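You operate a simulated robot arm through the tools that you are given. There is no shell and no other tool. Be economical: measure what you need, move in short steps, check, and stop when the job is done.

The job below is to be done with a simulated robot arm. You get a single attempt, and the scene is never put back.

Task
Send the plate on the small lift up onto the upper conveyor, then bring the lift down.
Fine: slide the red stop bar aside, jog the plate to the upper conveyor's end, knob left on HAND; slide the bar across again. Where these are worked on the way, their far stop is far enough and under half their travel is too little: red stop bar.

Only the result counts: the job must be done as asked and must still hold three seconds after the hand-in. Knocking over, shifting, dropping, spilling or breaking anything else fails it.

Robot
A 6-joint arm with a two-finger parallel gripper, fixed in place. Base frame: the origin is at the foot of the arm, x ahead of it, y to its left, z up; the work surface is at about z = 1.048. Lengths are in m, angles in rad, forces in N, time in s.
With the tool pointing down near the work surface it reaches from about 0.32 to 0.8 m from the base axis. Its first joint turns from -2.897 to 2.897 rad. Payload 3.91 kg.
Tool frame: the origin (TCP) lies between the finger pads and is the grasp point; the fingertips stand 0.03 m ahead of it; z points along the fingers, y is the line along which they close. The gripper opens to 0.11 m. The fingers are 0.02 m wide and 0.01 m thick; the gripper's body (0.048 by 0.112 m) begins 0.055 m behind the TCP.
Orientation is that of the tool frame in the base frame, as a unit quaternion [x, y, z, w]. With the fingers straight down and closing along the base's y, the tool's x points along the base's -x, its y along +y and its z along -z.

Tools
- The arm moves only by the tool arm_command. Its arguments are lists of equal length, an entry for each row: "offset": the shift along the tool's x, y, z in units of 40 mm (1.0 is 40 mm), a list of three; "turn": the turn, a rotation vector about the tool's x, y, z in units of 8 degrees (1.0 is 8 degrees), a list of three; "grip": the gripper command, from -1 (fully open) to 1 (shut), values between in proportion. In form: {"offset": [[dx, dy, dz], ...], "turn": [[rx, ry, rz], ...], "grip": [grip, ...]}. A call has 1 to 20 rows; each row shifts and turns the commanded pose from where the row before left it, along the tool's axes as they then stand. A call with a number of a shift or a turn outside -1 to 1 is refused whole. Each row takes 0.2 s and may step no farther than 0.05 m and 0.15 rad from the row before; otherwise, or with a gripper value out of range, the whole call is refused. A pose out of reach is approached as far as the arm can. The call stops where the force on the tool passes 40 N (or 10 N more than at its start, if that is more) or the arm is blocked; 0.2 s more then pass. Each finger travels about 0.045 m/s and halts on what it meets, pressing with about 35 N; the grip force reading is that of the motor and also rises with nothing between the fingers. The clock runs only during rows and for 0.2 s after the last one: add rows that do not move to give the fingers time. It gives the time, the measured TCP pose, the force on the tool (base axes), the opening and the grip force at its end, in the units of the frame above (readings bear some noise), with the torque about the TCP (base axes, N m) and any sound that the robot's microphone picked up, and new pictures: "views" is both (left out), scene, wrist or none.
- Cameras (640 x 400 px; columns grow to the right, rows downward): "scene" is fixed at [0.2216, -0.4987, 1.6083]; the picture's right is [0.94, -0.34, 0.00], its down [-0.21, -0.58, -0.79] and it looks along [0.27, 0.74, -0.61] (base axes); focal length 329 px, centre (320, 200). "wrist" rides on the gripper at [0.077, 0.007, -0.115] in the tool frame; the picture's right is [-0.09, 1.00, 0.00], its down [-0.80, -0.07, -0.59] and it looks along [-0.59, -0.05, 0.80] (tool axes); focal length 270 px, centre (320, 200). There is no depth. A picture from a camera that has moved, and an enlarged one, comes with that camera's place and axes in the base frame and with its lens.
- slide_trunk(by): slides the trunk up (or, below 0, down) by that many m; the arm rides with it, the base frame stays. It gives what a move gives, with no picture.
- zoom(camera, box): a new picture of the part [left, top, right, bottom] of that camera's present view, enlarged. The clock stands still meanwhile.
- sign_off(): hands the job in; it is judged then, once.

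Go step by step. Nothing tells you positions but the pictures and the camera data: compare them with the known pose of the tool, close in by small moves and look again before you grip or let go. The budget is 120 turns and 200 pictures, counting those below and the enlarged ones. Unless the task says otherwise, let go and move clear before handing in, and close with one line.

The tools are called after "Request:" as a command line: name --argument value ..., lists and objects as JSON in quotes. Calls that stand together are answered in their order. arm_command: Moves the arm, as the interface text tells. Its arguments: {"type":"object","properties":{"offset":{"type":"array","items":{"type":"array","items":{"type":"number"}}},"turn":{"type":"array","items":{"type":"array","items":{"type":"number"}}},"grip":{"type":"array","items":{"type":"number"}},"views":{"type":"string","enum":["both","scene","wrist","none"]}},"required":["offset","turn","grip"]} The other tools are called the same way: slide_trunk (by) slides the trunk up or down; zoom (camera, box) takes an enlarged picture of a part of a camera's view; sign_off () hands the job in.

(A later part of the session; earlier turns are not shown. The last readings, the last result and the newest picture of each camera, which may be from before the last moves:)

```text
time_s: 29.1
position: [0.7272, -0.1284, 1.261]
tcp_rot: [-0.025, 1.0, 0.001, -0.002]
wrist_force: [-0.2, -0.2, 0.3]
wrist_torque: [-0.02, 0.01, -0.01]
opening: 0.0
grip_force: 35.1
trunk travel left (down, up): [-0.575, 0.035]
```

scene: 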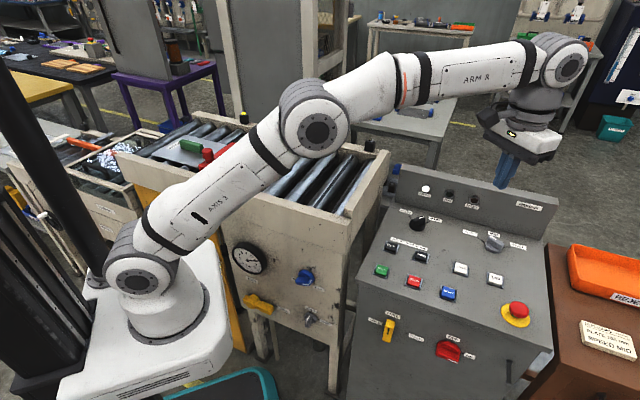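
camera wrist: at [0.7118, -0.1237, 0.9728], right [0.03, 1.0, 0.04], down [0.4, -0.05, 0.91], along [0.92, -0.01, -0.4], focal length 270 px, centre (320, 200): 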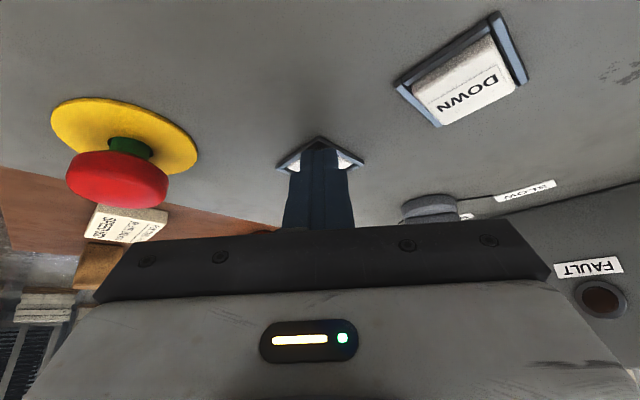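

The lift stays up. Now I swing to above the red bar.

Request:
arm_command --offset '[[0.656, 0.743, -0.05], [0.624, 0.77, -0.05], [0.591, 0.796, -0.05], [0.558, 0.82, -0.05], [0.523, 0.842, -0.05], [0.487, 0.863, -0.05], [0.451, 0.883, -0.05], [0.413, 0.901, -0.05], [0.375, 0.918, -0.05], [0.336, 0.933, -0.05], [0.297, 0.946, -0.05], [0.257, 0.958, -0.05], [0.217, 0.968, -0.05], [0.176, 0.976, -0.05], [0.135, 0.983, -0.05], [0.094, 0.988, -0.05], [0.052, 0.991, -0.05], [0.011, 0.991, -0.05]]' --turn '[[0, 0, -0.3], [0, 0, -0.3], [0, 0, -0.3], [0, 0, -0.3], [0, 0, -0.3], [0, 0, -0.3], [0, 0, -0.3], [0, 0, -0.3], [0, 0, -0.3], [0, 0, -0.3], [0, 0, -0.3], [0, 0, -0.3], [0, 0, -0.3], [0, 0, -0.3], [0, 0, -0.3], [0, 0, -0.3], [0, 0, -0.3], [0, 0, -0.3]]' --grip '[1, 1, 1, 1, 1, 1, 1, 1, -0.2, -0.2, -0.2, -0.2, -0.2, -0.2, -0.2, -0.2, -0.2, -0.2]'

```text
time_s: 32.9
position: [0.2309, 0.3817, 1.2993]
tcp_rot: [-0.391, 0.92, 0.001, -0.001]
wrist_force: [-0.2, 0.2, -0.2]
wrist_torque: [-0.03, -0.01, -0.02]
opening: 0.0659
grip_force: 0.1
trunk travel left (down, up): [-0.575, 0.035]
camera wrist: at [0.1717, 0.332, 1.4128], right [-0.66, 0.76, 0.0], down [0.61, 0.53, 0.59], along [0.45, 0.39, -0.81], focal length 270 px, centre (320, 200)
```

scene: 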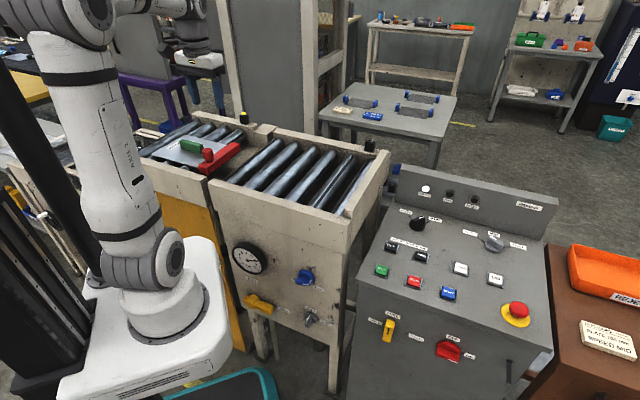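
wrist: 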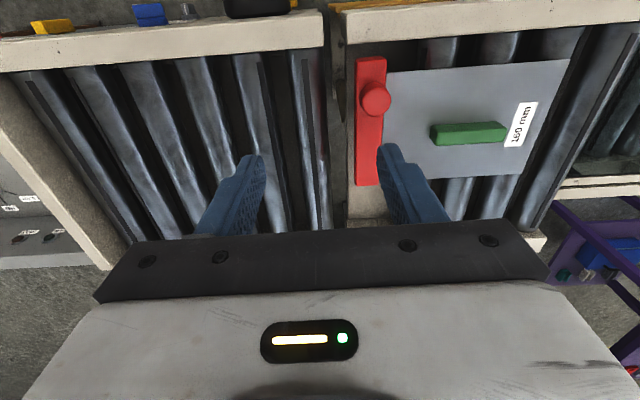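

Request:
zoom --camera "wrist" --box '[310, 0, 550, 250]'

Request:
zoom --camera "scene" --box '[130, 100, 290, 200]'

```text
1.60 times, centred on (430, 125) of wrist
camera zoom: at [0.1717, 0.332, 1.4128], right [-0.66, 0.76, 0.0], down [0.61, 0.53, 0.59], along [0.45, 0.39, -0.81], focal length 432 px, centre (144, 320)
```

zoom: 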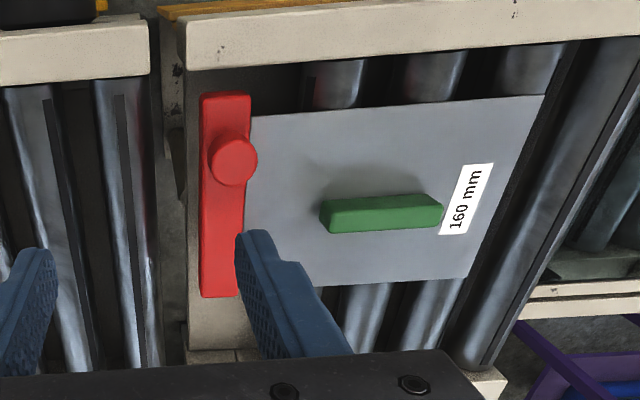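

```text
4.00 times, centred on (210, 150) of scene
camera zoom: at [0.2216, -0.4987, 1.6083], right [0.94, -0.34, 0.0], down [-0.21, -0.58, -0.79], along [0.27, 0.74, -0.61], focal length 1316 px, centre (760, 400)
```

zoom: 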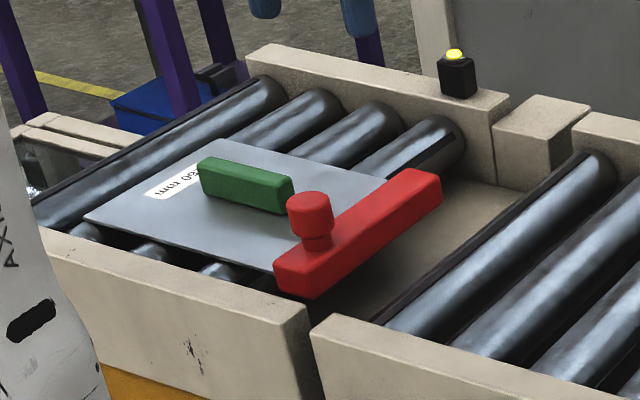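

Lift and bar are now up; the peg head is at about (0.199, 0.441, ~1.10). I'll hover closer to refine.

Request:
arm_command --offset '[[-0.26, 0.8, 0], [-0.257, 0.81, 0.2], [0, 0, 0.9], [0, 0, 0.9], [0, 0, 0.6], [0, 0, 0]]' --turn '[[0, 0, 0], [0, 0, 0], [0, 0, 0], [0, 0, 0], [0, 0, 0], [0, 0, 0]]' --grip '[-0.2, -0.2, -0.2, -0.2, -0.2, -0.2]'

Request:
zoom --camera "scene" --box '[130, 100, 290, 200]'

```text
time_s: 34.3
position: [0.1989, 0.4416, 1.1945]
tcp_rot: [-0.391, 0.92, 0.001, -0.001]
wrist_force: [0.5, 0.3, -0.3]
wrist_torque: [0.03, -0.02, -0.04]
opening: 0.0657
grip_force: 0.1
trunk travel left (down, up): [-0.575, 0.035]
camera wrist: at [0.1396, 0.3909, 1.3074], right [-0.66, 0.76, 0.0], down [0.61, 0.53, 0.59], along [0.45, 0.39, -0.8], focal length 270 px, centre (320, 200)
```

scene: 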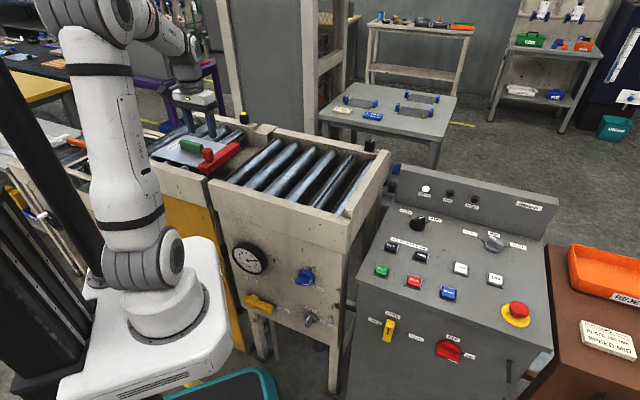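
wrist: 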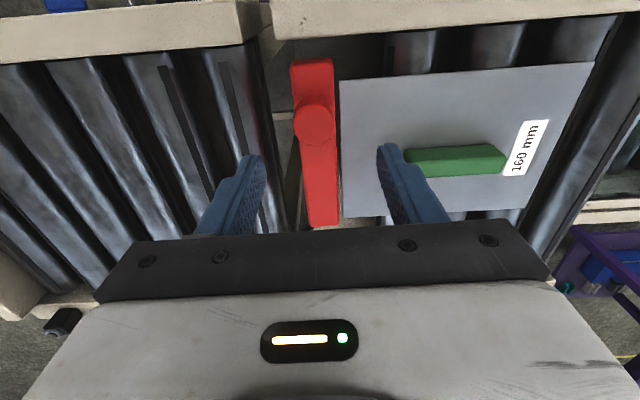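

```text
4.00 times, centred on (210, 150) of scene
camera zoom: at [0.2216, -0.4987, 1.6083], right [0.94, -0.34, 0.0], down [-0.21, -0.58, -0.79], along [0.27, 0.74, -0.61], focal length 1316 px, centre (760, 400)
```

zoom: 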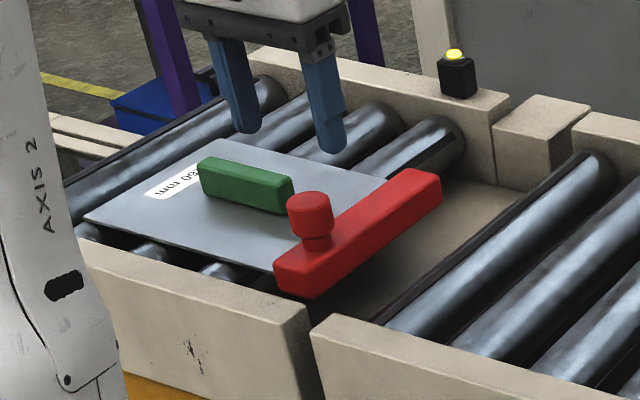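

Request:
arm_command --offset '[[0.05, -0.03, 0.7], [0, 0, 0.8], [0, 0, 0.7], [0, 0, 0]]' --turn '[[0, 0, 0], [0, 0, 0], [0, 0, 0], [0, 0, 0]]' --grip '[-0.2, -0.2, -0.2, -0.2]'

Request:
zoom --camera "scene" --box '[130, 100, 290, 200]'

```text
time_s: 35.3
position: [0.1973, 0.4401, 1.1074]
tcp_rot: [-0.39, 0.921, 0.001, -0.001]
wrist_force: [-0.5, 0.0, 1.3]
wrist_torque: [0.0, 0.01, 0.0]
opening: 0.0658
grip_force: 0.1
trunk travel left (down, up): [-0.575, 0.035]
camera wrist: at [0.1372, 0.3895, 1.2196], right [-0.66, 0.76, 0.0], down [0.61, 0.53, 0.59], along [0.45, 0.39, -0.8], focal length 270 px, centre (320, 200)
```

scene: 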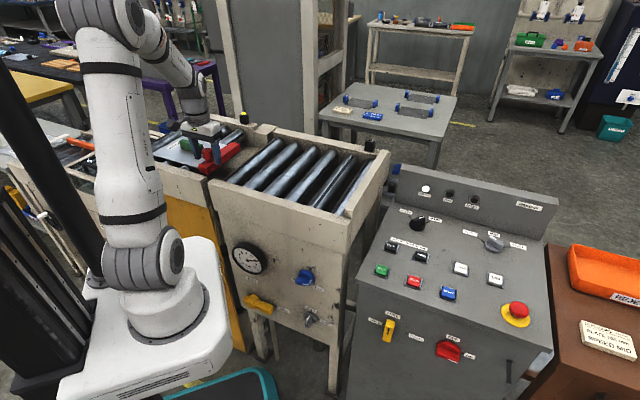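
wrist: 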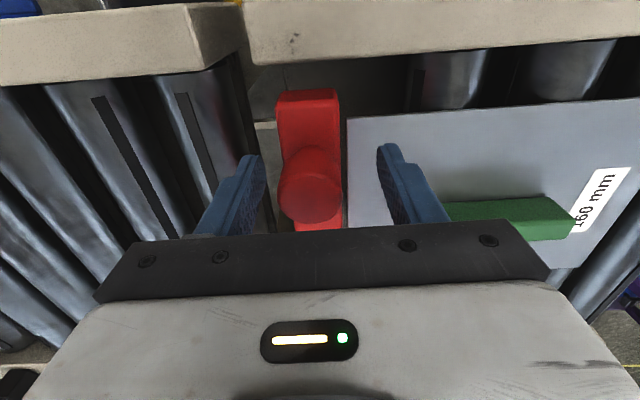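

```text
4.00 times, centred on (210, 150) of scene
camera zoom: at [0.2216, -0.4987, 1.6083], right [0.94, -0.34, 0.0], down [-0.21, -0.58, -0.79], along [0.27, 0.74, -0.61], focal length 1316 px, centre (760, 400)
```

zoom: 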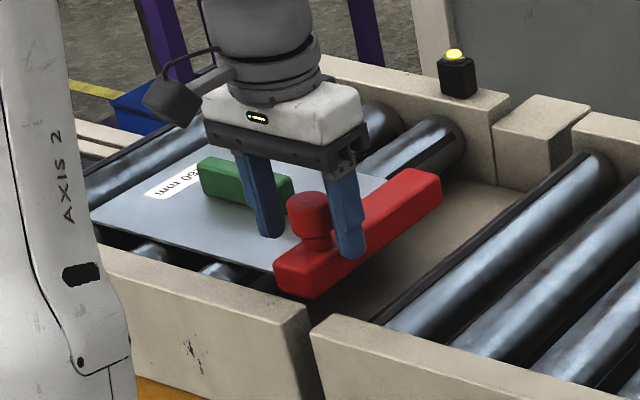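

Fingers straddle the peg. Closing.

Request:
arm_command --offset '[[0, 0, 0], [0, 0, 0], [0, 0, 0], [0, 0, 0], [0, 0, 0]]' --turn '[[0, 0, 0], [0, 0, 0], [0, 0, 0], [0, 0, 0], [0, 0, 0]]' --grip '[0.2, 0.6, 0.6, 0.6, 0.6]' --views "none"

Request:
zoom --camera "scene" --box '[130, 100, 290, 200]'

```text
time_s: 36.5
position: [0.2009, 0.4384, 1.1052]
tcp_rot: [-0.39, 0.921, 0.001, -0.002]
wrist_force: [23.8, -24.0, -2.3]
wrist_torque: [-0.78, -1.12, -1.08]
opening: 0.0348
grip_force: 45.5
trunk travel left (down, up): [-0.575, 0.035]
```

```text
4.00 times, centred on (210, 150) of scene
camera zoom: at [0.2216, -0.4987, 1.6083], right [0.94, -0.34, 0.0], down [-0.21, -0.58, -0.79], along [0.27, 0.74, -0.61], focal length 1316 px, centre (760, 400)
```

zoom: 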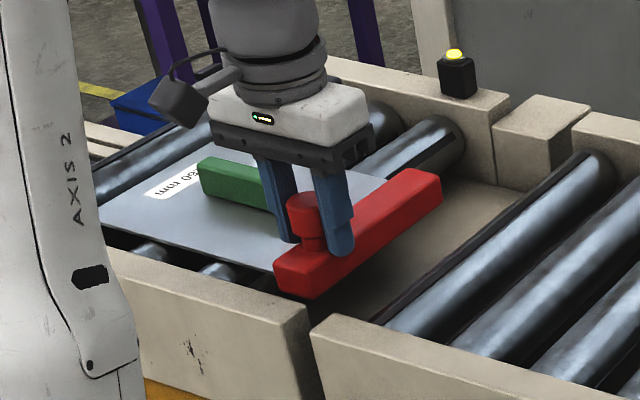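

Gripped with a lateral load; I'll relieve it by a few mm and begin to slide the bar towards the back rail.

Request:
arm_command --offset '[[0, -0.05, 0], [0, -0.05, 0], [-0.2, 0, 0], [-0.3, 0, 0], [-0.3, 0, 0], [0, 0, 0]]' --turn '[[0, 0, 0], [0, 0, 0], [0, 0, 0], [0, 0, 0], [0, 0, 0], [0, 0, 0]]' --grip '[0.6, 0.6, 0.6, 0.6, 0.6, 0.6]' --views "none"

Request:
zoom --camera "scene" --box '[130, 100, 290, 200]'

```text
time_s: 37.9
position: [0.2233, 0.4601, 1.1057]
tcp_rot: [-0.391, 0.92, 0.002, 0.0]
wrist_force: [0.5, 1.7, 7.5]
wrist_torque: [-0.57, 0.82, -0.88]
opening: 0.0349
grip_force: 45.1
trunk travel left (down, up): [-0.575, 0.035]
```

```text
4.00 times, centred on (210, 150) of scene
camera zoom: at [0.2216, -0.4987, 1.6083], right [0.94, -0.34, 0.0], down [-0.21, -0.58, -0.79], along [0.27, 0.74, -0.61], focal length 1316 px, centre (760, 400)
```

zoom: 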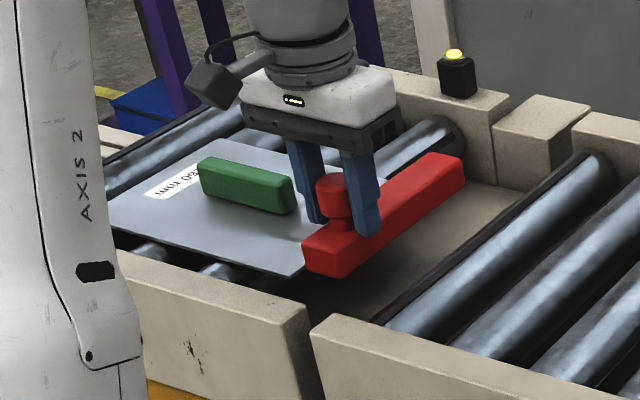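

The bar slides freely. Continuing towards its far stop.

Request:
arm_command --offset '[[-0.35, 0, 0], [-0.35, 0, 0], [-0.35, 0, 0], [-0.35, 0, 0], [-0.3, 0, 0], [0, 0, 0]]' --turn '[[0, 0, 0], [0, 0, 0], [0, 0, 0], [0, 0, 0], [0, 0, 0], [0, 0, 0]]' --grip '[0.6, 0.6, 0.6, 0.6, 0.6, 0.6]' --views "none"

Request:
zoom --camera "scene" --box '[130, 100, 290, 200]'

```text
time_s: 39.3
position: [0.2706, 0.5081, 1.1058]
tcp_rot: [-0.391, 0.921, 0.002, -0.001]
wrist_force: [4.4, -1.5, 16.6]
wrist_torque: [-0.89, 0.79, -0.99]
opening: 0.0348
grip_force: 44.9
trunk travel left (down, up): [-0.575, 0.035]
```

```text
4.00 times, centred on (210, 150) of scene
camera zoom: at [0.2216, -0.4987, 1.6083], right [0.94, -0.34, 0.0], down [-0.21, -0.58, -0.79], along [0.27, 0.74, -0.61], focal length 1316 px, centre (760, 400)
```

zoom: 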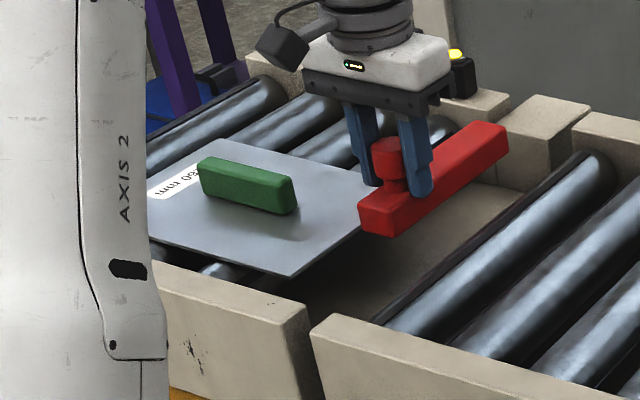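

Request:
arm_command --offset '[[-0.35, 0, -0.02], [-0.35, 0, 0], [-0.35, 0, 0], [-0.35, 0, 0], [0, 0, 0]]' --turn '[[0, 0, 0], [0, 0, 0], [0, 0, 0], [0, 0, 0], [0, 0, 0]]' --grip '[0.6, 0.6, 0.6, 0.6, 0.6]' --views "none"

Request:
zoom --camera "scene" --box '[130, 100, 290, 200]'

```text
time_s: 40.5
position: [0.3119, 0.549, 1.1067]
tcp_rot: [-0.391, 0.92, 0.0, -0.002]
wrist_force: [3.5, -4.0, -10.3]
wrist_torque: [0.13, -0.39, -0.89]
opening: 0.035
grip_force: 45.1
trunk travel left (down, up): [-0.575, 0.035]
```

```text
4.00 times, centred on (210, 150) of scene
camera zoom: at [0.2216, -0.4987, 1.6083], right [0.94, -0.34, 0.0], down [-0.21, -0.58, -0.79], along [0.27, 0.74, -0.61], focal length 1316 px, centre (760, 400)
```

zoom: 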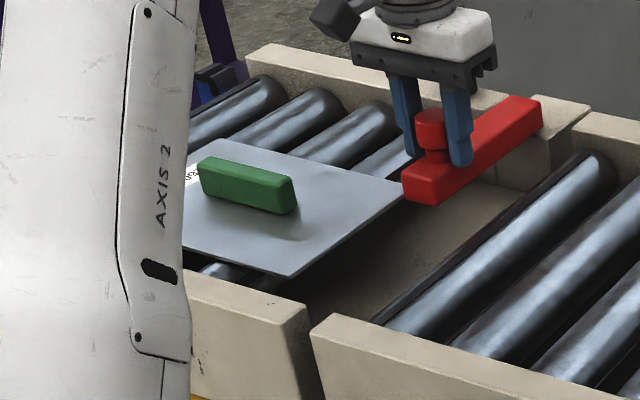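

Request:
arm_command --offset '[[-0.3, 0, 0.03], [-0.3, 0, 0], [-0.3, 0, 0], [-0.3, 0, 0], [-0.3, 0, 0], [0, 0, 0]]' --turn '[[0, 0, 0], [0, 0, 0], [0, 0, 0], [0, 0, 0], [0, 0, 0], [0, 0, 0]]' --grip '[0.6, 0.6, 0.6, 0.6, 0.6, 0.6]' --views "none"

Request:
zoom --camera "scene" --box '[130, 100, 290, 200]'

```text
time_s: 41.9
position: [0.3495, 0.5868, 1.107]
tcp_rot: [-0.39, 0.921, -0.001, -0.003]
wrist_force: [-16.1, -34.3, -6.9]
wrist_torque: [-1.18, 0.73, -0.98]
opening: 0.0347
grip_force: 44.7
trunk travel left (down, up): [-0.575, 0.035]
```

```text
4.00 times, centred on (210, 150) of scene
camera zoom: at [0.2216, -0.4987, 1.6083], right [0.94, -0.34, 0.0], down [-0.21, -0.58, -0.79], along [0.27, 0.74, -0.61], focal length 1316 px, centre (760, 400)
```

zoom: 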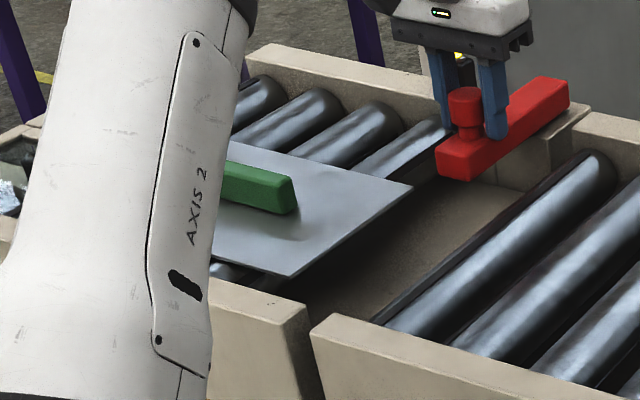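

The bar has reached its far stop and clears the plate. I'll release the peg and rise.

Request:
arm_command --offset '[[0.1, 0, 0], [0, 0, 0], [0, 0, 0], [0, 0, 0], [0, 0, -0.7], [0, 0, -1], [0, 0, -1], [0, 0, -1], [0, 0, 0]]' --turn '[[0, 0, 0], [0, 0, 0], [0, 0, 0], [0, 0, 0], [0, 0, 0], [0, 0, 0], [0, 0, 0], [0, 0, 0], [0, 0, 0]]' --grip '[0.6, 0.1, -0.2, -0.2, -0.2, -0.2, -0.2, -0.2, -0.2]'

Request:
zoom --camera "scene" --box '[130, 100, 290, 200]'

```text
time_s: 43.9
position: [0.3509, 0.5879, 1.2537]
tcp_rot: [-0.39, 0.921, 0.0, -0.001]
wrist_force: [-0.1, -0.3, 0.9]
wrist_torque: [-0.01, 0.02, 0.03]
opening: 0.0661
grip_force: 0.0
trunk travel left (down, up): [-0.575, 0.035]
camera wrist: at [0.2904, 0.5362, 1.366], right [-0.66, 0.76, 0.0], down [0.61, 0.53, 0.59], along [0.45, 0.39, -0.81], focal length 270 px, centre (320, 200)
```

scene: 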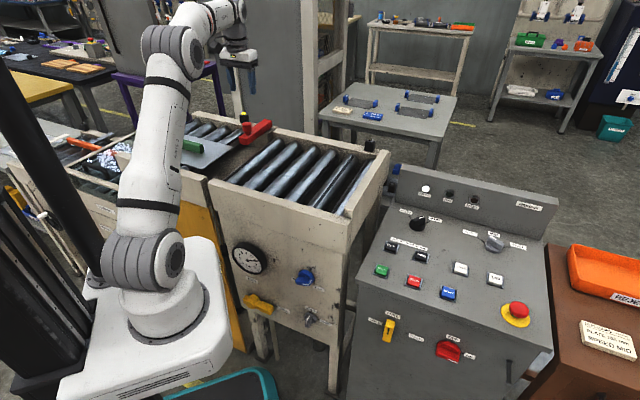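
wrist: 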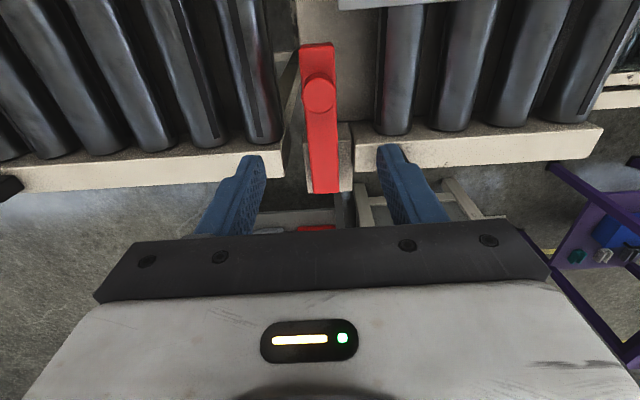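

```text
4.00 times, centred on (210, 150) of scene
camera zoom: at [0.2216, -0.4987, 1.6083], right [0.94, -0.34, 0.0], down [-0.21, -0.58, -0.79], along [0.27, 0.74, -0.61], focal length 1316 px, centre (760, 400)
```

zoom: 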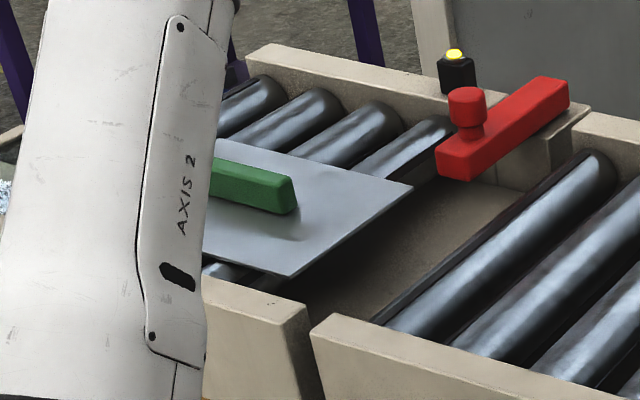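

The bar is clear. Now to the FWD button with closed fingers.

Request:
arm_command --offset '[[0.21, -0.92, 0], [0.168, -0.929, 0], [0.127, -0.935, 0], [0.085, -0.94, 0], [0.043, -0.943, 0], [0.001, -0.944, 0], [-0.041, -0.942, 0], [-0.083, -0.94, 0], [-0.124, -0.935, 0], [-0.166, -0.929, 0], [-0.209, -0.92, 0], [-0.248, -0.911, 0], [-0.29, -0.898, 0], [-0.328, -0.884, 0], [-0.368, -0.869, 0], [-0.405, -0.852, 0], [-0.444, -0.833, 0], [-0.479, -0.812, 0]]' --turn '[[0, 0, 0.319], [0, 0, 0.319], [0, 0, 0.319], [0, 0, 0.319], [0, 0, 0.319], [0, 0, 0.319], [0, 0, 0.319], [0, 0, 0.319], [0, 0, 0.319], [0, 0, 0.319], [0, 0, 0.319], [0, 0, 0.319], [0, 0, 0.319], [0, 0, 0.319], [0, 0, 0.319], [0, 0, 0.319], [0, 0, 0.319], [0, 0, 0.319]]' --grip '[-0.2, -0.2, -0.2, -0.2, 1, 1, 1, 1, 1, 1, 1, 1, 1, 1, 1, 1, 1, 1]' --views "none"

Request:
arm_command --offset '[[0, 0, 1], [0, 0, 1], [0, 0, 1], [0, 0, 1], [0, 0, 1], [0, 0, 1], [0, 0, 0.5], [0, 0, 0]]' --turn '[[0, 0, 0], [0, 0, 0], [0, 0, 0], [0, 0, 0], [0, 0, 0], [0, 0, 0], [0, 0, 0], [0, 0, 0]]' --grip '[1, 1, 1, 1, 1, 1, 1, 1]'

```text
time_s: 47.7
position: [0.7219, 0.0184, 1.2511]
tcp_rot: [-0.001, 1.0, 0.001, -0.002]
wrist_force: [0.0, 0.4, 0.2]
wrist_torque: [0.02, -0.02, 0.03]
opening: 0.0
grip_force: 35.4
trunk travel left (down, up): [-0.575, 0.035]
```

```text
time_s: 49.5
position: [0.7217, 0.0191, 0.9903]
tcp_rot: [-0.001, 1.0, 0.0, 0.0]
wrist_force: [-0.4, 0.0, 0.8]
wrist_torque: [0.0, 0.01, -0.02]
opening: 0.0
grip_force: 34.3
trunk travel left (down, up): [-0.575, 0.035]
camera wrist: at [0.6428, 0.0253, 1.1035], right [0.09, 1.0, 0.0], down [0.8, -0.07, 0.59], along [0.59, -0.05, -0.81], focal length 270 px, centre (320, 200)
```

scene: 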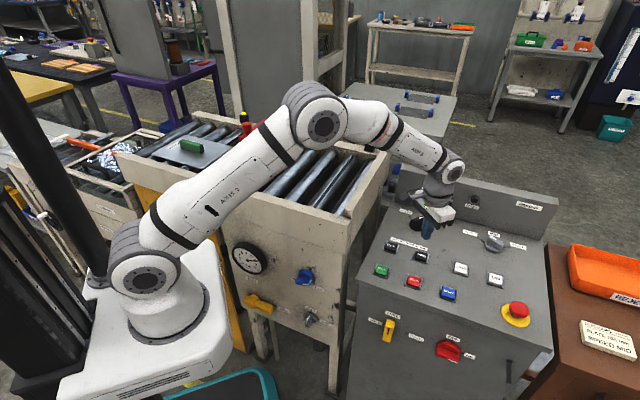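
wrist: 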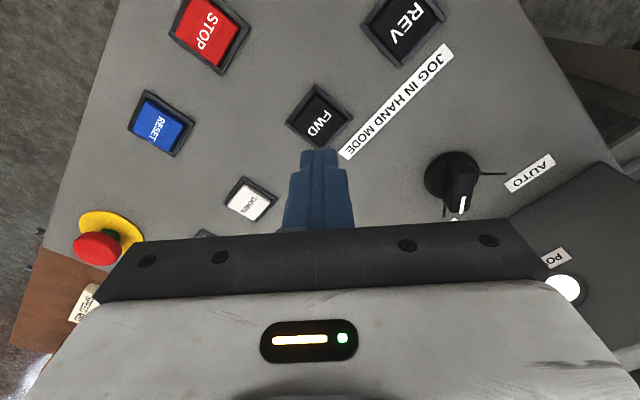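

Request:
arm_command --offset '[[0.12, 0, 0.8], [0, 0, 0.7], [0, 0, 0.12], [0, 0, 0.12], [0, 0, 0.1]]' --turn '[[0, 0, 0], [0, 0, 0], [0, 0, 0], [0, 0, 0], [0, 0, 0]]' --grip '[1, 1, 1, 1, 1]' --views "scene"

```text
time_s: 50.7
position: [0.7163, 0.0211, 0.9199]
tcp_rot: [-0.001, 1.0, 0.0, -0.002]
wrist_force: [0.1, 0.2, -0.4]
wrist_torque: [-0.01, -0.03, 0.04]
opening: 0.0003
grip_force: 35.1
trunk travel left (down, up): [-0.575, 0.035]
```

scene: 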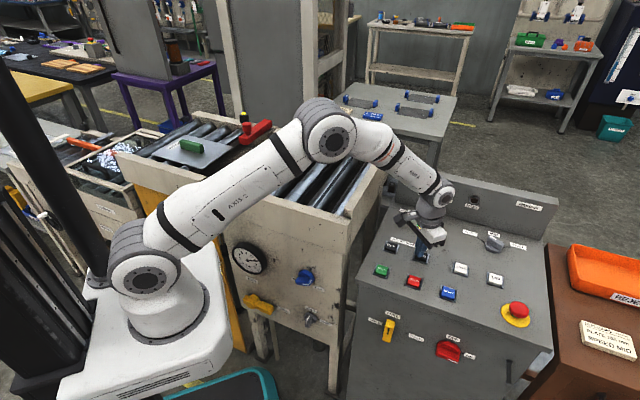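

Request:
arm_command --offset '[[0, 0, 0.1], [0, 0, 0.1]]' --turn '[[0, 0, 0], [0, 0, 0]]' --grip '[1, 1]' --views "scene"

```text
time_s: 51.3
position: [0.7161, 0.0204, 0.9134]
tcp_rot: [-0.001, 1.0, 0.0, 0.001]
wrist_force: [2.2, 0.2, 16.4]
wrist_torque: [0.0, -0.03, 0.0]
opening: 0.0
grip_force: 35.2
trunk travel left (down, up): [-0.575, 0.035]
heard: click
```

scene: 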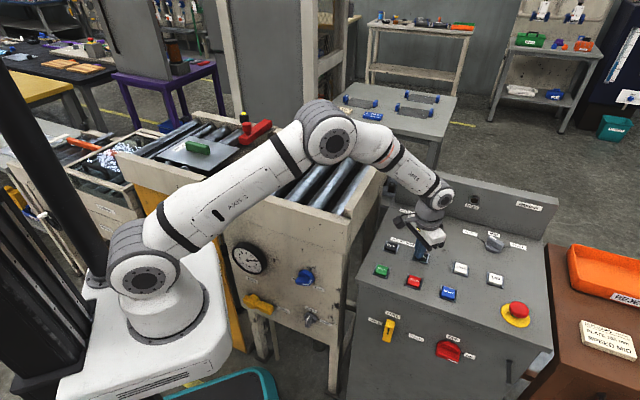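

Click, and the plate is advancing. Holding.

Request:
arm_command --offset '[[0, 0, 0], [0, 0, 0], [0, 0, 0], [0, 0, 0], [0, 0, 0]]' --turn '[[0, 0, 0], [0, 0, 0], [0, 0, 0], [0, 0, 0], [0, 0, 0]]' --grip '[1, 1, 1, 1, 1]' --views "none"

Request:
zoom --camera "scene" --box '[140, 90, 400, 252]'

```text
time_s: 52.5
position: [0.7152, 0.0202, 0.9112]
tcp_rot: [-0.001, 1.0, 0.0, 0.001]
wrist_force: [11.3, 0.1, 24.5]
wrist_torque: [0.0, -0.24, -0.03]
opening: 0.0
grip_force: 35.3
trunk travel left (down, up): [-0.575, 0.035]
```

```text
2.46 times, centred on (270, 171) of scene
camera zoom: at [0.2216, -0.4987, 1.6083], right [0.94, -0.34, 0.0], down [-0.21, -0.58, -0.79], along [0.27, 0.74, -0.61], focal length 810 px, centre (443, 271)
```

zoom: 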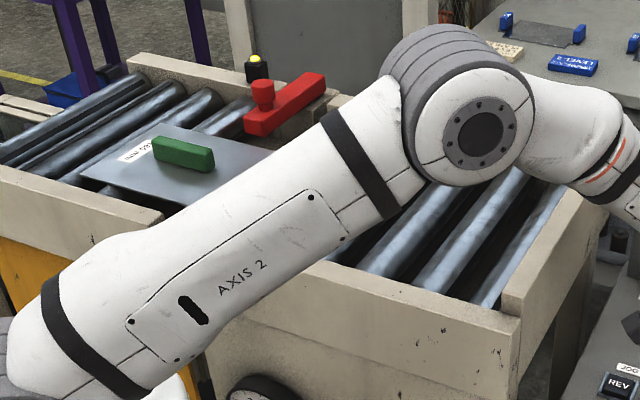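

Request:
arm_command --offset '[[0, 0, 0], [0, 0, 0], [0, 0, 0], [0, 0, 0], [0, 0, 0], [0, 0, 0], [0, 0, 0], [0, 0, 0], [0, 0, 0], [0, 0, 0], [0, 0, 0], [0, 0, 0]]' --turn '[[0, 0, 0], [0, 0, 0], [0, 0, 0], [0, 0, 0], [0, 0, 0], [0, 0, 0], [0, 0, 0], [0, 0, 0], [0, 0, 0], [0, 0, 0], [0, 0, 0], [0, 0, 0]]' --grip '[1, 1, 1, 1, 1, 1, 1, 1, 1, 1, 1, 1]' --views "none"

Request:
zoom --camera "scene" --box '[140, 90, 400, 252]'

```text
time_s: 55.1
position: [0.7148, 0.0205, 0.9107]
tcp_rot: [-0.001, 1.0, 0.0, 0.0]
wrist_force: [6.1, -0.2, 24.7]
wrist_torque: [-0.01, -0.18, -0.01]
opening: 0.0
grip_force: 34.4
trunk travel left (down, up): [-0.575, 0.035]
```

```text
2.46 times, centred on (270, 171) of scene
camera zoom: at [0.2216, -0.4987, 1.6083], right [0.94, -0.34, 0.0], down [-0.21, -0.58, -0.79], along [0.27, 0.74, -0.61], focal length 810 px, centre (443, 271)
```

zoom: 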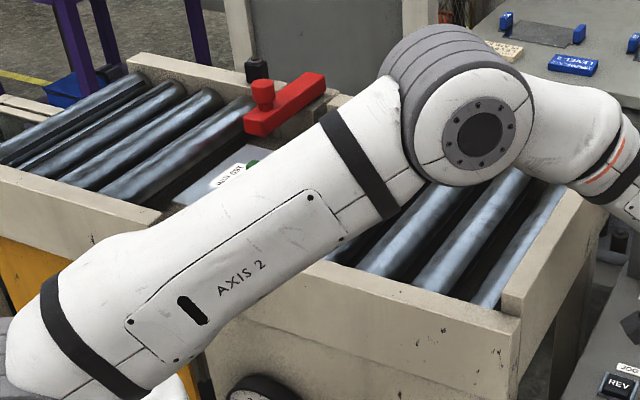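

Request:
arm_command --offset '[[0, 0, 0], [0, 0, 0], [0, 0, 0], [0, 0, 0], [0, 0, 0], [0, 0, 0], [0, 0, 0], [0, 0, 0], [0, 0, 0], [0, 0, 0], [0, 0, 0], [0, 0, 0], [0, 0, 0], [0, 0, 0]]' --turn '[[0, 0, 0], [0, 0, 0], [0, 0, 0], [0, 0, 0], [0, 0, 0], [0, 0, 0], [0, 0, 0], [0, 0, 0], [0, 0, 0], [0, 0, 0], [0, 0, 0], [0, 0, 0], [0, 0, 0], [0, 0, 0]]' --grip '[1, 1, 1, 1, 1, 1, 1, 1, 1, 1, 1, 1, 1, 1]' --views "none"

Request:
zoom --camera "scene" --box '[140, 90, 400, 252]'

```text
time_s: 58.1
position: [0.7144, 0.0204, 0.9121]
tcp_rot: [-0.001, 1.0, 0.0, -0.001]
wrist_force: [3.7, 0.2, 23.9]
wrist_torque: [0.01, -0.1, -0.02]
opening: 0.0
grip_force: 35.5
trunk travel left (down, up): [-0.575, 0.035]
```

```text
2.46 times, centred on (270, 171) of scene
camera zoom: at [0.2216, -0.4987, 1.6083], right [0.94, -0.34, 0.0], down [-0.21, -0.58, -0.79], along [0.27, 0.74, -0.61], focal length 810 px, centre (443, 271)
```

zoom: 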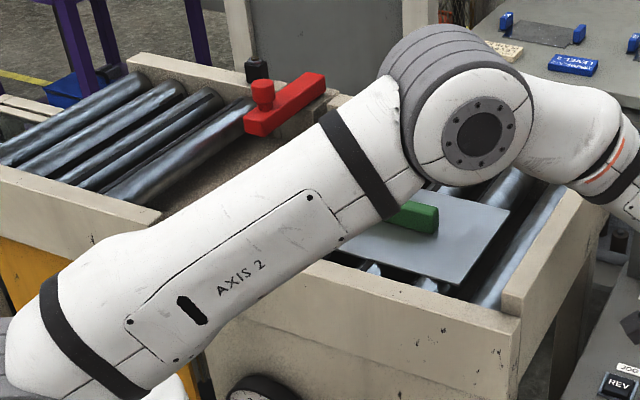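

Request:
arm_command --offset '[[0, 0, 0], [0, 0, 0]]' --turn '[[0, 0, 0], [0, 0, 0]]' --grip '[1, 1]' --views "none"

Request:
zoom --camera "scene" --box '[240, 110, 400, 210]'

```text
time_s: 58.7
position: [0.7135, 0.0204, 0.9114]
tcp_rot: [-0.001, 1.0, -0.001, 0.0]
wrist_force: [3.9, -0.5, 23.0]
wrist_torque: [-0.02, -0.09, -0.01]
opening: 0.0002
grip_force: 35.7
trunk travel left (down, up): [-0.575, 0.035]
```

```text
4.00 times, centred on (320, 160) of scene
camera zoom: at [0.2216, -0.4987, 1.6083], right [0.94, -0.34, 0.0], down [-0.21, -0.58, -0.79], along [0.27, 0.74, -0.61], focal length 1316 px, centre (320, 360)
```

zoom: 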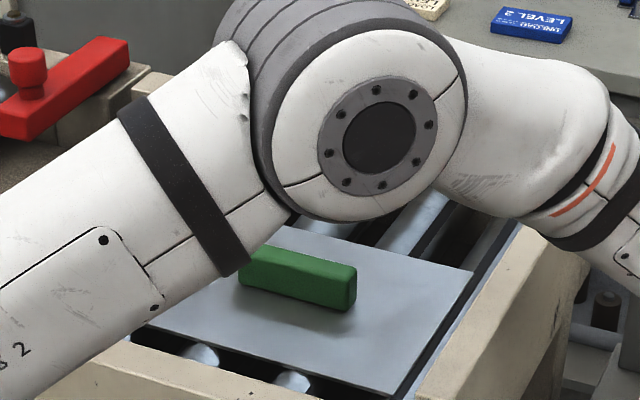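

Request:
arm_command --offset '[[0, 0, 0], [0, 0, 0]]' --turn '[[0, 0, 0], [0, 0, 0]]' --grip '[1, 1]' --views "none"

Request:
zoom --camera "scene" --box '[240, 110, 400, 210]'

```text
time_s: 59.3
position: [0.7151, 0.0209, 0.911]
tcp_rot: [-0.001, 1.0, 0.0, -0.001]
wrist_force: [2.6, 0.5, 23.0]
wrist_torque: [-0.03, -0.07, -0.04]
opening: 0.0
grip_force: 34.5
trunk travel left (down, up): [-0.575, 0.035]
```

```text
4.00 times, centred on (320, 160) of scene
camera zoom: at [0.2216, -0.4987, 1.6083], right [0.94, -0.34, 0.0], down [-0.21, -0.58, -0.79], along [0.27, 0.74, -0.61], focal length 1316 px, centre (320, 360)
```

zoom: 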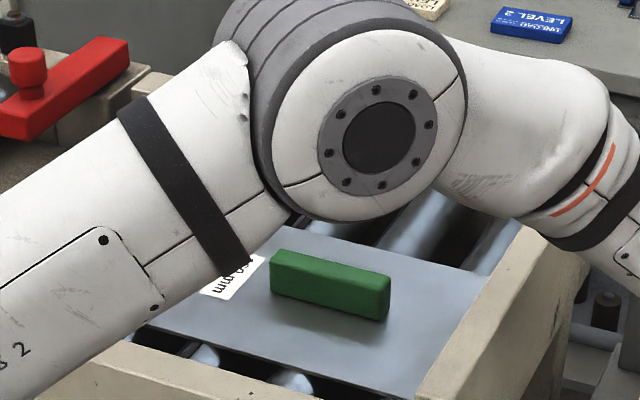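

Request:
arm_command --offset '[[0, 0, 0]]' --turn '[[0, 0, 0]]' --grip '[1]' --views "none"

Request:
zoom --camera "scene" --box '[240, 110, 400, 210]'

```text
time_s: 59.7
position: [0.7135, 0.0215, 0.9119]
tcp_rot: [-0.001, 1.0, 0.0, 0.0]
wrist_force: [1.6, 0.0, 23.4]
wrist_torque: [-0.01, -0.08, -0.01]
opening: 0.0001
grip_force: 35.5
trunk travel left (down, up): [-0.575, 0.035]
```

```text
4.00 times, centred on (320, 160) of scene
camera zoom: at [0.2216, -0.4987, 1.6083], right [0.94, -0.34, 0.0], down [-0.21, -0.58, -0.79], along [0.27, 0.74, -0.61], focal length 1316 px, centre (320, 360)
```

zoom: 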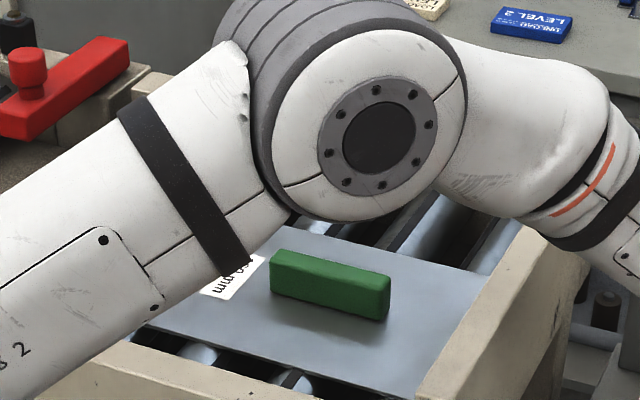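

The plate has stopped against the end of the upper conveyor. I release FWD, rise, and go back to the bar's peg.

Request:
arm_command --offset '[[0, 0, -1], [0, 0, -1], [0, 0, -1], [0, 0, -1], [0, 0, -1], [0, 0, -1], [0, 0, -1], [0, 0, -1], [0, 0, -0.5], [0, 0, 0]]' --turn '[[0, 0, 0], [0, 0, 0], [0, 0, 0], [0, 0, 0], [0, 0, 0], [0, 0, 0], [0, 0, 0], [0, 0, 0], [0, 0, 0], [0, 0, 0]]' --grip '[1, 1, 1, 1, 1, 1, 1, 1, 1, 1]' --views "none"

Request:
arm_command --offset '[[0.516, 0.79, 0], [0.479, 0.812, 0], [0.444, 0.833, 0], [0.405, 0.852, 0], [0.368, 0.869, 0], [0.328, 0.884, 0], [0.29, 0.898, 0], [0.248, 0.911, 0], [0.209, 0.92, 0], [0.166, 0.929, 0], [0.124, 0.935, 0], [0.083, 0.94, 0], [0.041, 0.942, 0], [-0.001, 0.944, 0], [-0.043, 0.943, 0], [-0.085, 0.94, 0], [-0.127, 0.935, 0], [-0.168, 0.929, 0], [0, 0, 0]]' --turn '[[0, 0, -0.319], [0, 0, -0.319], [0, 0, -0.319], [0, 0, -0.319], [0, 0, -0.319], [0, 0, -0.319], [0, 0, -0.319], [0, 0, -0.319], [0, 0, -0.319], [0, 0, -0.319], [0, 0, -0.319], [0, 0, -0.319], [0, 0, -0.319], [0, 0, -0.319], [0, 0, -0.319], [0, 0, -0.319], [0, 0, -0.319], [0, 0, -0.319], [0, 0, 0]]' --grip '[1, 1, 1, 1, 1, 1, 1, 1, 1, 1, -0.2, -0.2, -0.2, -0.2, -0.2, -0.2, -0.2, -0.2, -0.2]'

```text
time_s: 61.9
position: [0.7182, 0.0186, 1.2513]
tcp_rot: [0.0, 1.0, 0.0, -0.002]
wrist_force: [-0.1, -0.1, 0.4]
wrist_torque: [0.02, 0.0, -0.02]
opening: 0.0
grip_force: 35.0
trunk travel left (down, up): [-0.575, 0.035]
```

```text
time_s: 65.9
position: [0.3424, 0.5879, 1.2534]
tcp_rot: [-0.39, 0.921, 0.002, -0.001]
wrist_force: [0.5, -0.3, 0.1]
wrist_torque: [0.0, 0.02, -0.01]
opening: 0.0659
grip_force: 0.1
trunk travel left (down, up): [-0.575, 0.035]
camera wrist: at [0.2825, 0.5364, 1.3663], right [-0.66, 0.76, 0.0], down [0.61, 0.53, 0.59], along [0.45, 0.39, -0.8], focal length 270 px, centre (320, 200)
```

scene: 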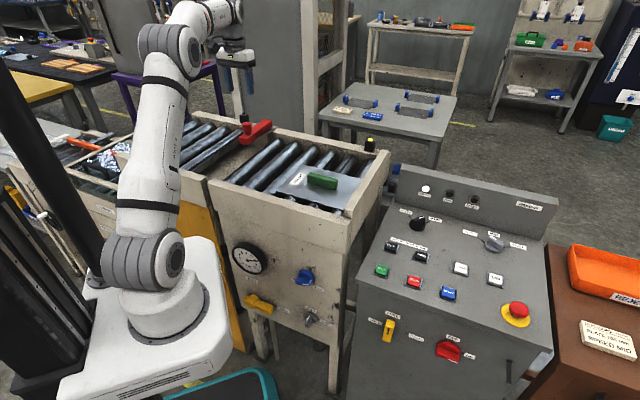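
wrist: 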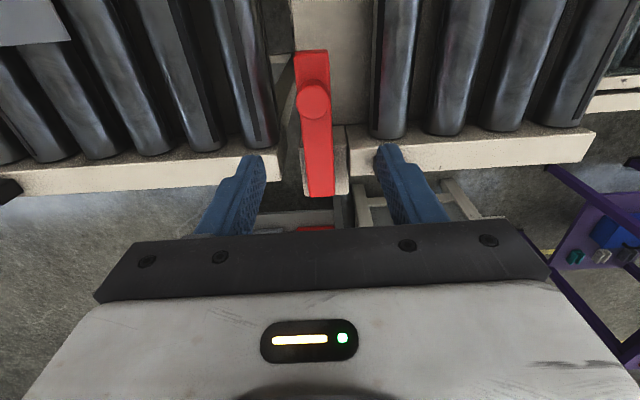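

The upper conveyor's end lamp is lit. I descend on the peg and grip it.

Request:
arm_command --offset '[[-0.1, -0.135, 0.66], [0, 0, 1], [0, 0, 1], [0, 0, 1], [0, 0, 0], [0, 0, 0], [0, 0, 0], [0, 0, 0], [0, 0, 0]]' --turn '[[0, 0, 0], [0, 0, 0], [0, 0, 0], [0, 0, 0], [0, 0, 0], [0, 0, 0], [0, 0, 0], [0, 0, 0], [0, 0, 0]]' --grip '[-0.2, -0.2, -0.2, -0.2, -0.2, 0.2, 0.55, 0.55, 0.55]' --views "none"

Request:
zoom --camera "scene" --box '[130, 100, 290, 200]'

```text
time_s: 67.9
position: [0.3488, 0.5866, 1.104]
tcp_rot: [-0.391, 0.92, 0.0, -0.001]
wrist_force: [-8.4, 9.4, -1.6]
wrist_torque: [0.68, 0.16, -0.72]
opening: 0.035
grip_force: 45.5
trunk travel left (down, up): [-0.575, 0.035]
```

```text
4.00 times, centred on (210, 150) of scene
camera zoom: at [0.2216, -0.4987, 1.6083], right [0.94, -0.34, 0.0], down [-0.21, -0.58, -0.79], along [0.27, 0.74, -0.61], focal length 1316 px, centre (760, 400)
```

zoom: 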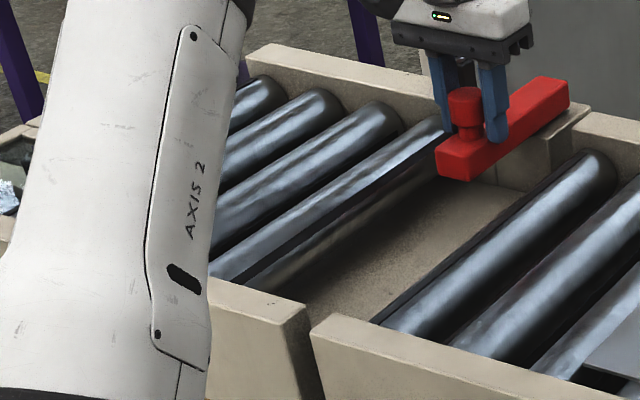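

Request:
arm_command --offset '[[0.2, 0.02, 0], [0.35, 0, 0], [0.35, 0, 0], [0.35, 0, 0], [0.35, 0, 0], [0.35, 0, 0], [0.35, 0, 0], [0.35, 0, 0], [0.35, 0, 0], [0.35, 0, 0], [0.35, 0, 0], [0, 0, 0]]' --turn '[[0, 0, 0], [0, 0, 0], [0, 0, 0], [0, 0, 0], [0, 0, 0], [0, 0, 0], [0, 0, 0], [0, 0, 0], [0, 0, 0], [0, 0, 0], [0, 0, 0], [0, 0, 0]]' --grip '[0.55, 0.55, 0.55, 0.55, 0.55, 0.55, 0.55, 0.55, 0.55, 0.55, 0.55, 0.55]' --views "none"

Request:
zoom --camera "scene" --box '[130, 100, 290, 200]'

```text
time_s: 70.5
position: [0.2454, 0.4824, 1.1035]
tcp_rot: [-0.391, 0.921, -0.001, -0.003]
wrist_force: [-6.4, 4.1, -20.3]
wrist_torque: [0.79, -0.42, -0.87]
opening: 0.035
grip_force: 45.0
trunk travel left (down, up): [-0.575, 0.035]
```

```text
4.00 times, centred on (210, 150) of scene
camera zoom: at [0.2216, -0.4987, 1.6083], right [0.94, -0.34, 0.0], down [-0.21, -0.58, -0.79], along [0.27, 0.74, -0.61], focal length 1316 px, centre (760, 400)
```

zoom: 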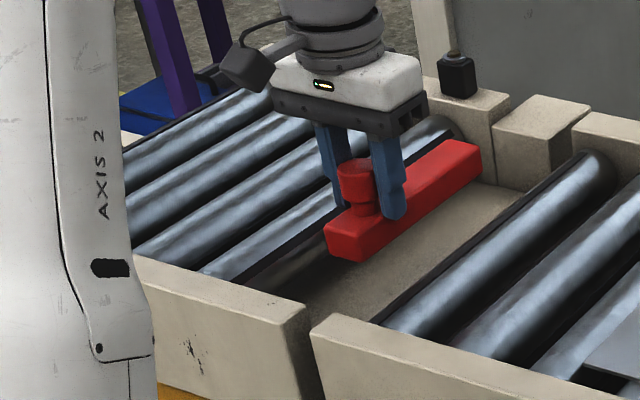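

Request:
arm_command --offset '[[0.3, 0, 0.03], [0.3, 0, 0.02], [0.3, 0, 0], [0.3, 0, 0], [0.25, 0, 0], [0.15, 0, 0], [0, 0, 0]]' --turn '[[0, 0, 0], [0, 0, 0], [0, 0, 0], [0, 0, 0], [0, 0, 0], [0, 0, 0], [0, 0, 0]]' --grip '[0.55, 0.55, 0.55, 0.55, 0.55, 0.55, 0.55]' --views "none"

Request:
zoom --camera "scene" --box '[130, 100, 290, 200]'

```text
time_s: 72.1
position: [0.2041, 0.4412, 1.1054]
tcp_rot: [-0.391, 0.92, 0.004, 0.002]
wrist_force: [9.6, 29.2, 18.5]
wrist_torque: [1.14, -0.68, -1.08]
opening: 0.0348
grip_force: 44.4
trunk travel left (down, up): [-0.575, 0.035]
```

```text
4.00 times, centred on (210, 150) of scene
camera zoom: at [0.2216, -0.4987, 1.6083], right [0.94, -0.34, 0.0], down [-0.21, -0.58, -0.79], along [0.27, 0.74, -0.61], focal length 1316 px, centre (760, 400)
```

zoom: 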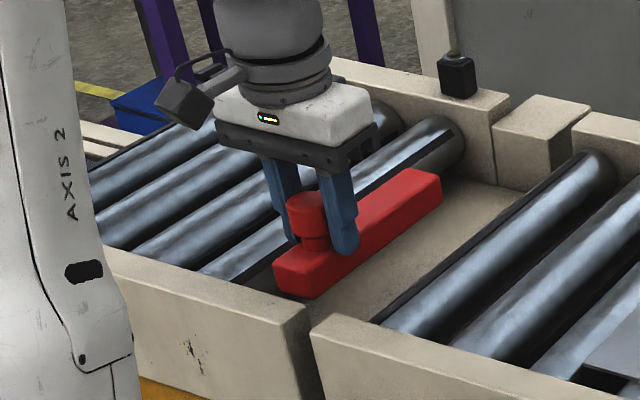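

The bar is back across at its original stop. I release it, rise and move to DOWN.

Request:
arm_command --offset '[[-0.1, 0, 0], [0, 0, 0], [0, 0, 0], [0, 0, 0], [0, 0, -0.7], [0, 0, -1], [0, 0, -1], [0, 0, -1], [0, 0, -0.5], [0, 0, 0]]' --turn '[[0, 0, 0], [0, 0, 0], [0, 0, 0], [0, 0, 0], [0, 0, 0], [0, 0, 0], [0, 0, 0], [0, 0, 0], [0, 0, 0], [0, 0, 0]]' --grip '[0.5, 0.1, -0.2, -0.2, -0.2, -0.2, -0.2, -0.2, -0.2, -0.2]' --views "scene"

Request:
zoom --camera "scene" --box '[130, 90, 400, 260]'

Request:
arm_command --offset '[[-0.069, -0.964, 0], [-0.108, -0.96, 0], [-0.146, -0.955, 0], [-0.184, -0.948, 0], [-0.222, -0.94, 0], [-0.26, -0.931, 0], [-0.297, -0.92, 0], [-0.333, -0.906, 0], [-0.37, -0.892, 0], [-0.405, -0.878, 0], [-0.44, -0.861, 0], [-0.474, -0.842, 0], [-0.507, -0.822, 0], [-0.54, -0.801, 0], [-0.572, -0.779, 0], [-0.602, -0.756, 0], [-0.632, -0.73, 0], [-0.662, -0.705, 0], [-0.689, -0.677, 0], [-0.715, -0.649, 0]]' --turn '[[0, 0, 0.2875], [0, 0, 0.2875], [0, 0, 0.2875], [0, 0, 0.2875], [0, 0, 0.2875], [0, 0, 0.2875], [0, 0, 0.2875], [0, 0, 0.2875], [0, 0, 0.2875], [0, 0, 0.2875], [0, 0, 0.2875], [0, 0, 0.2875], [0, 0, 0.2875], [0, 0, 0.2875], [0, 0, 0.2875], [0, 0, 0.2875], [0, 0, 0.2875], [0, 0, 0.2875], [0, 0, 0.2875], [0, 0, 0.2875]]' --grip '[-0.2, -0.2, -0.2, -0.2, -0.2, -0.2, 1, 1, 1, 1, 1, 1, 1, 1, 1, 1, 1, 1, 1, 1]' --views "none"

```text
time_s: 74.3
position: [0.2044, 0.4392, 1.2709]
tcp_rot: [-0.391, 0.92, 0.001, -0.001]
wrist_force: [0.3, 0.0, -0.5]
wrist_torque: [-0.02, -0.01, 0.02]
opening: 0.066
grip_force: 0.0
trunk travel left (down, up): [-0.575, 0.035]
```

scene: 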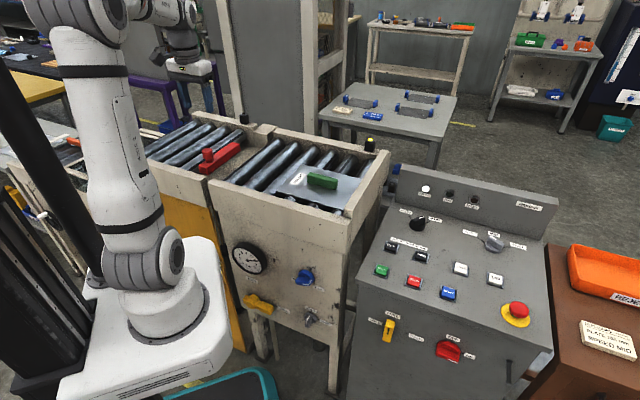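

```text
2.35 times, centred on (265, 175) of scene
camera zoom: at [0.2216, -0.4987, 1.6083], right [0.94, -0.34, 0.0], down [-0.21, -0.58, -0.79], along [0.27, 0.74, -0.61], focal length 774 px, centre (449, 259)
```

zoom: 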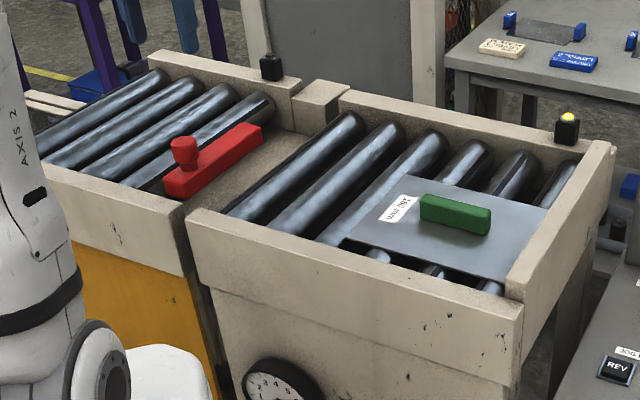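

```text
time_s: 78.5
position: [0.7606, -0.0547, 1.2566]
tcp_rot: [0.001, 1.0, 0.001, -0.002]
wrist_force: [0.8, -0.2, -1.2]
wrist_torque: [-0.02, 0.04, -0.02]
opening: 0.0001
grip_force: 35.2
out of reach, approached as far as the arm can: row 19, 20
trunk travel left (down, up): [-0.575, 0.035]
```

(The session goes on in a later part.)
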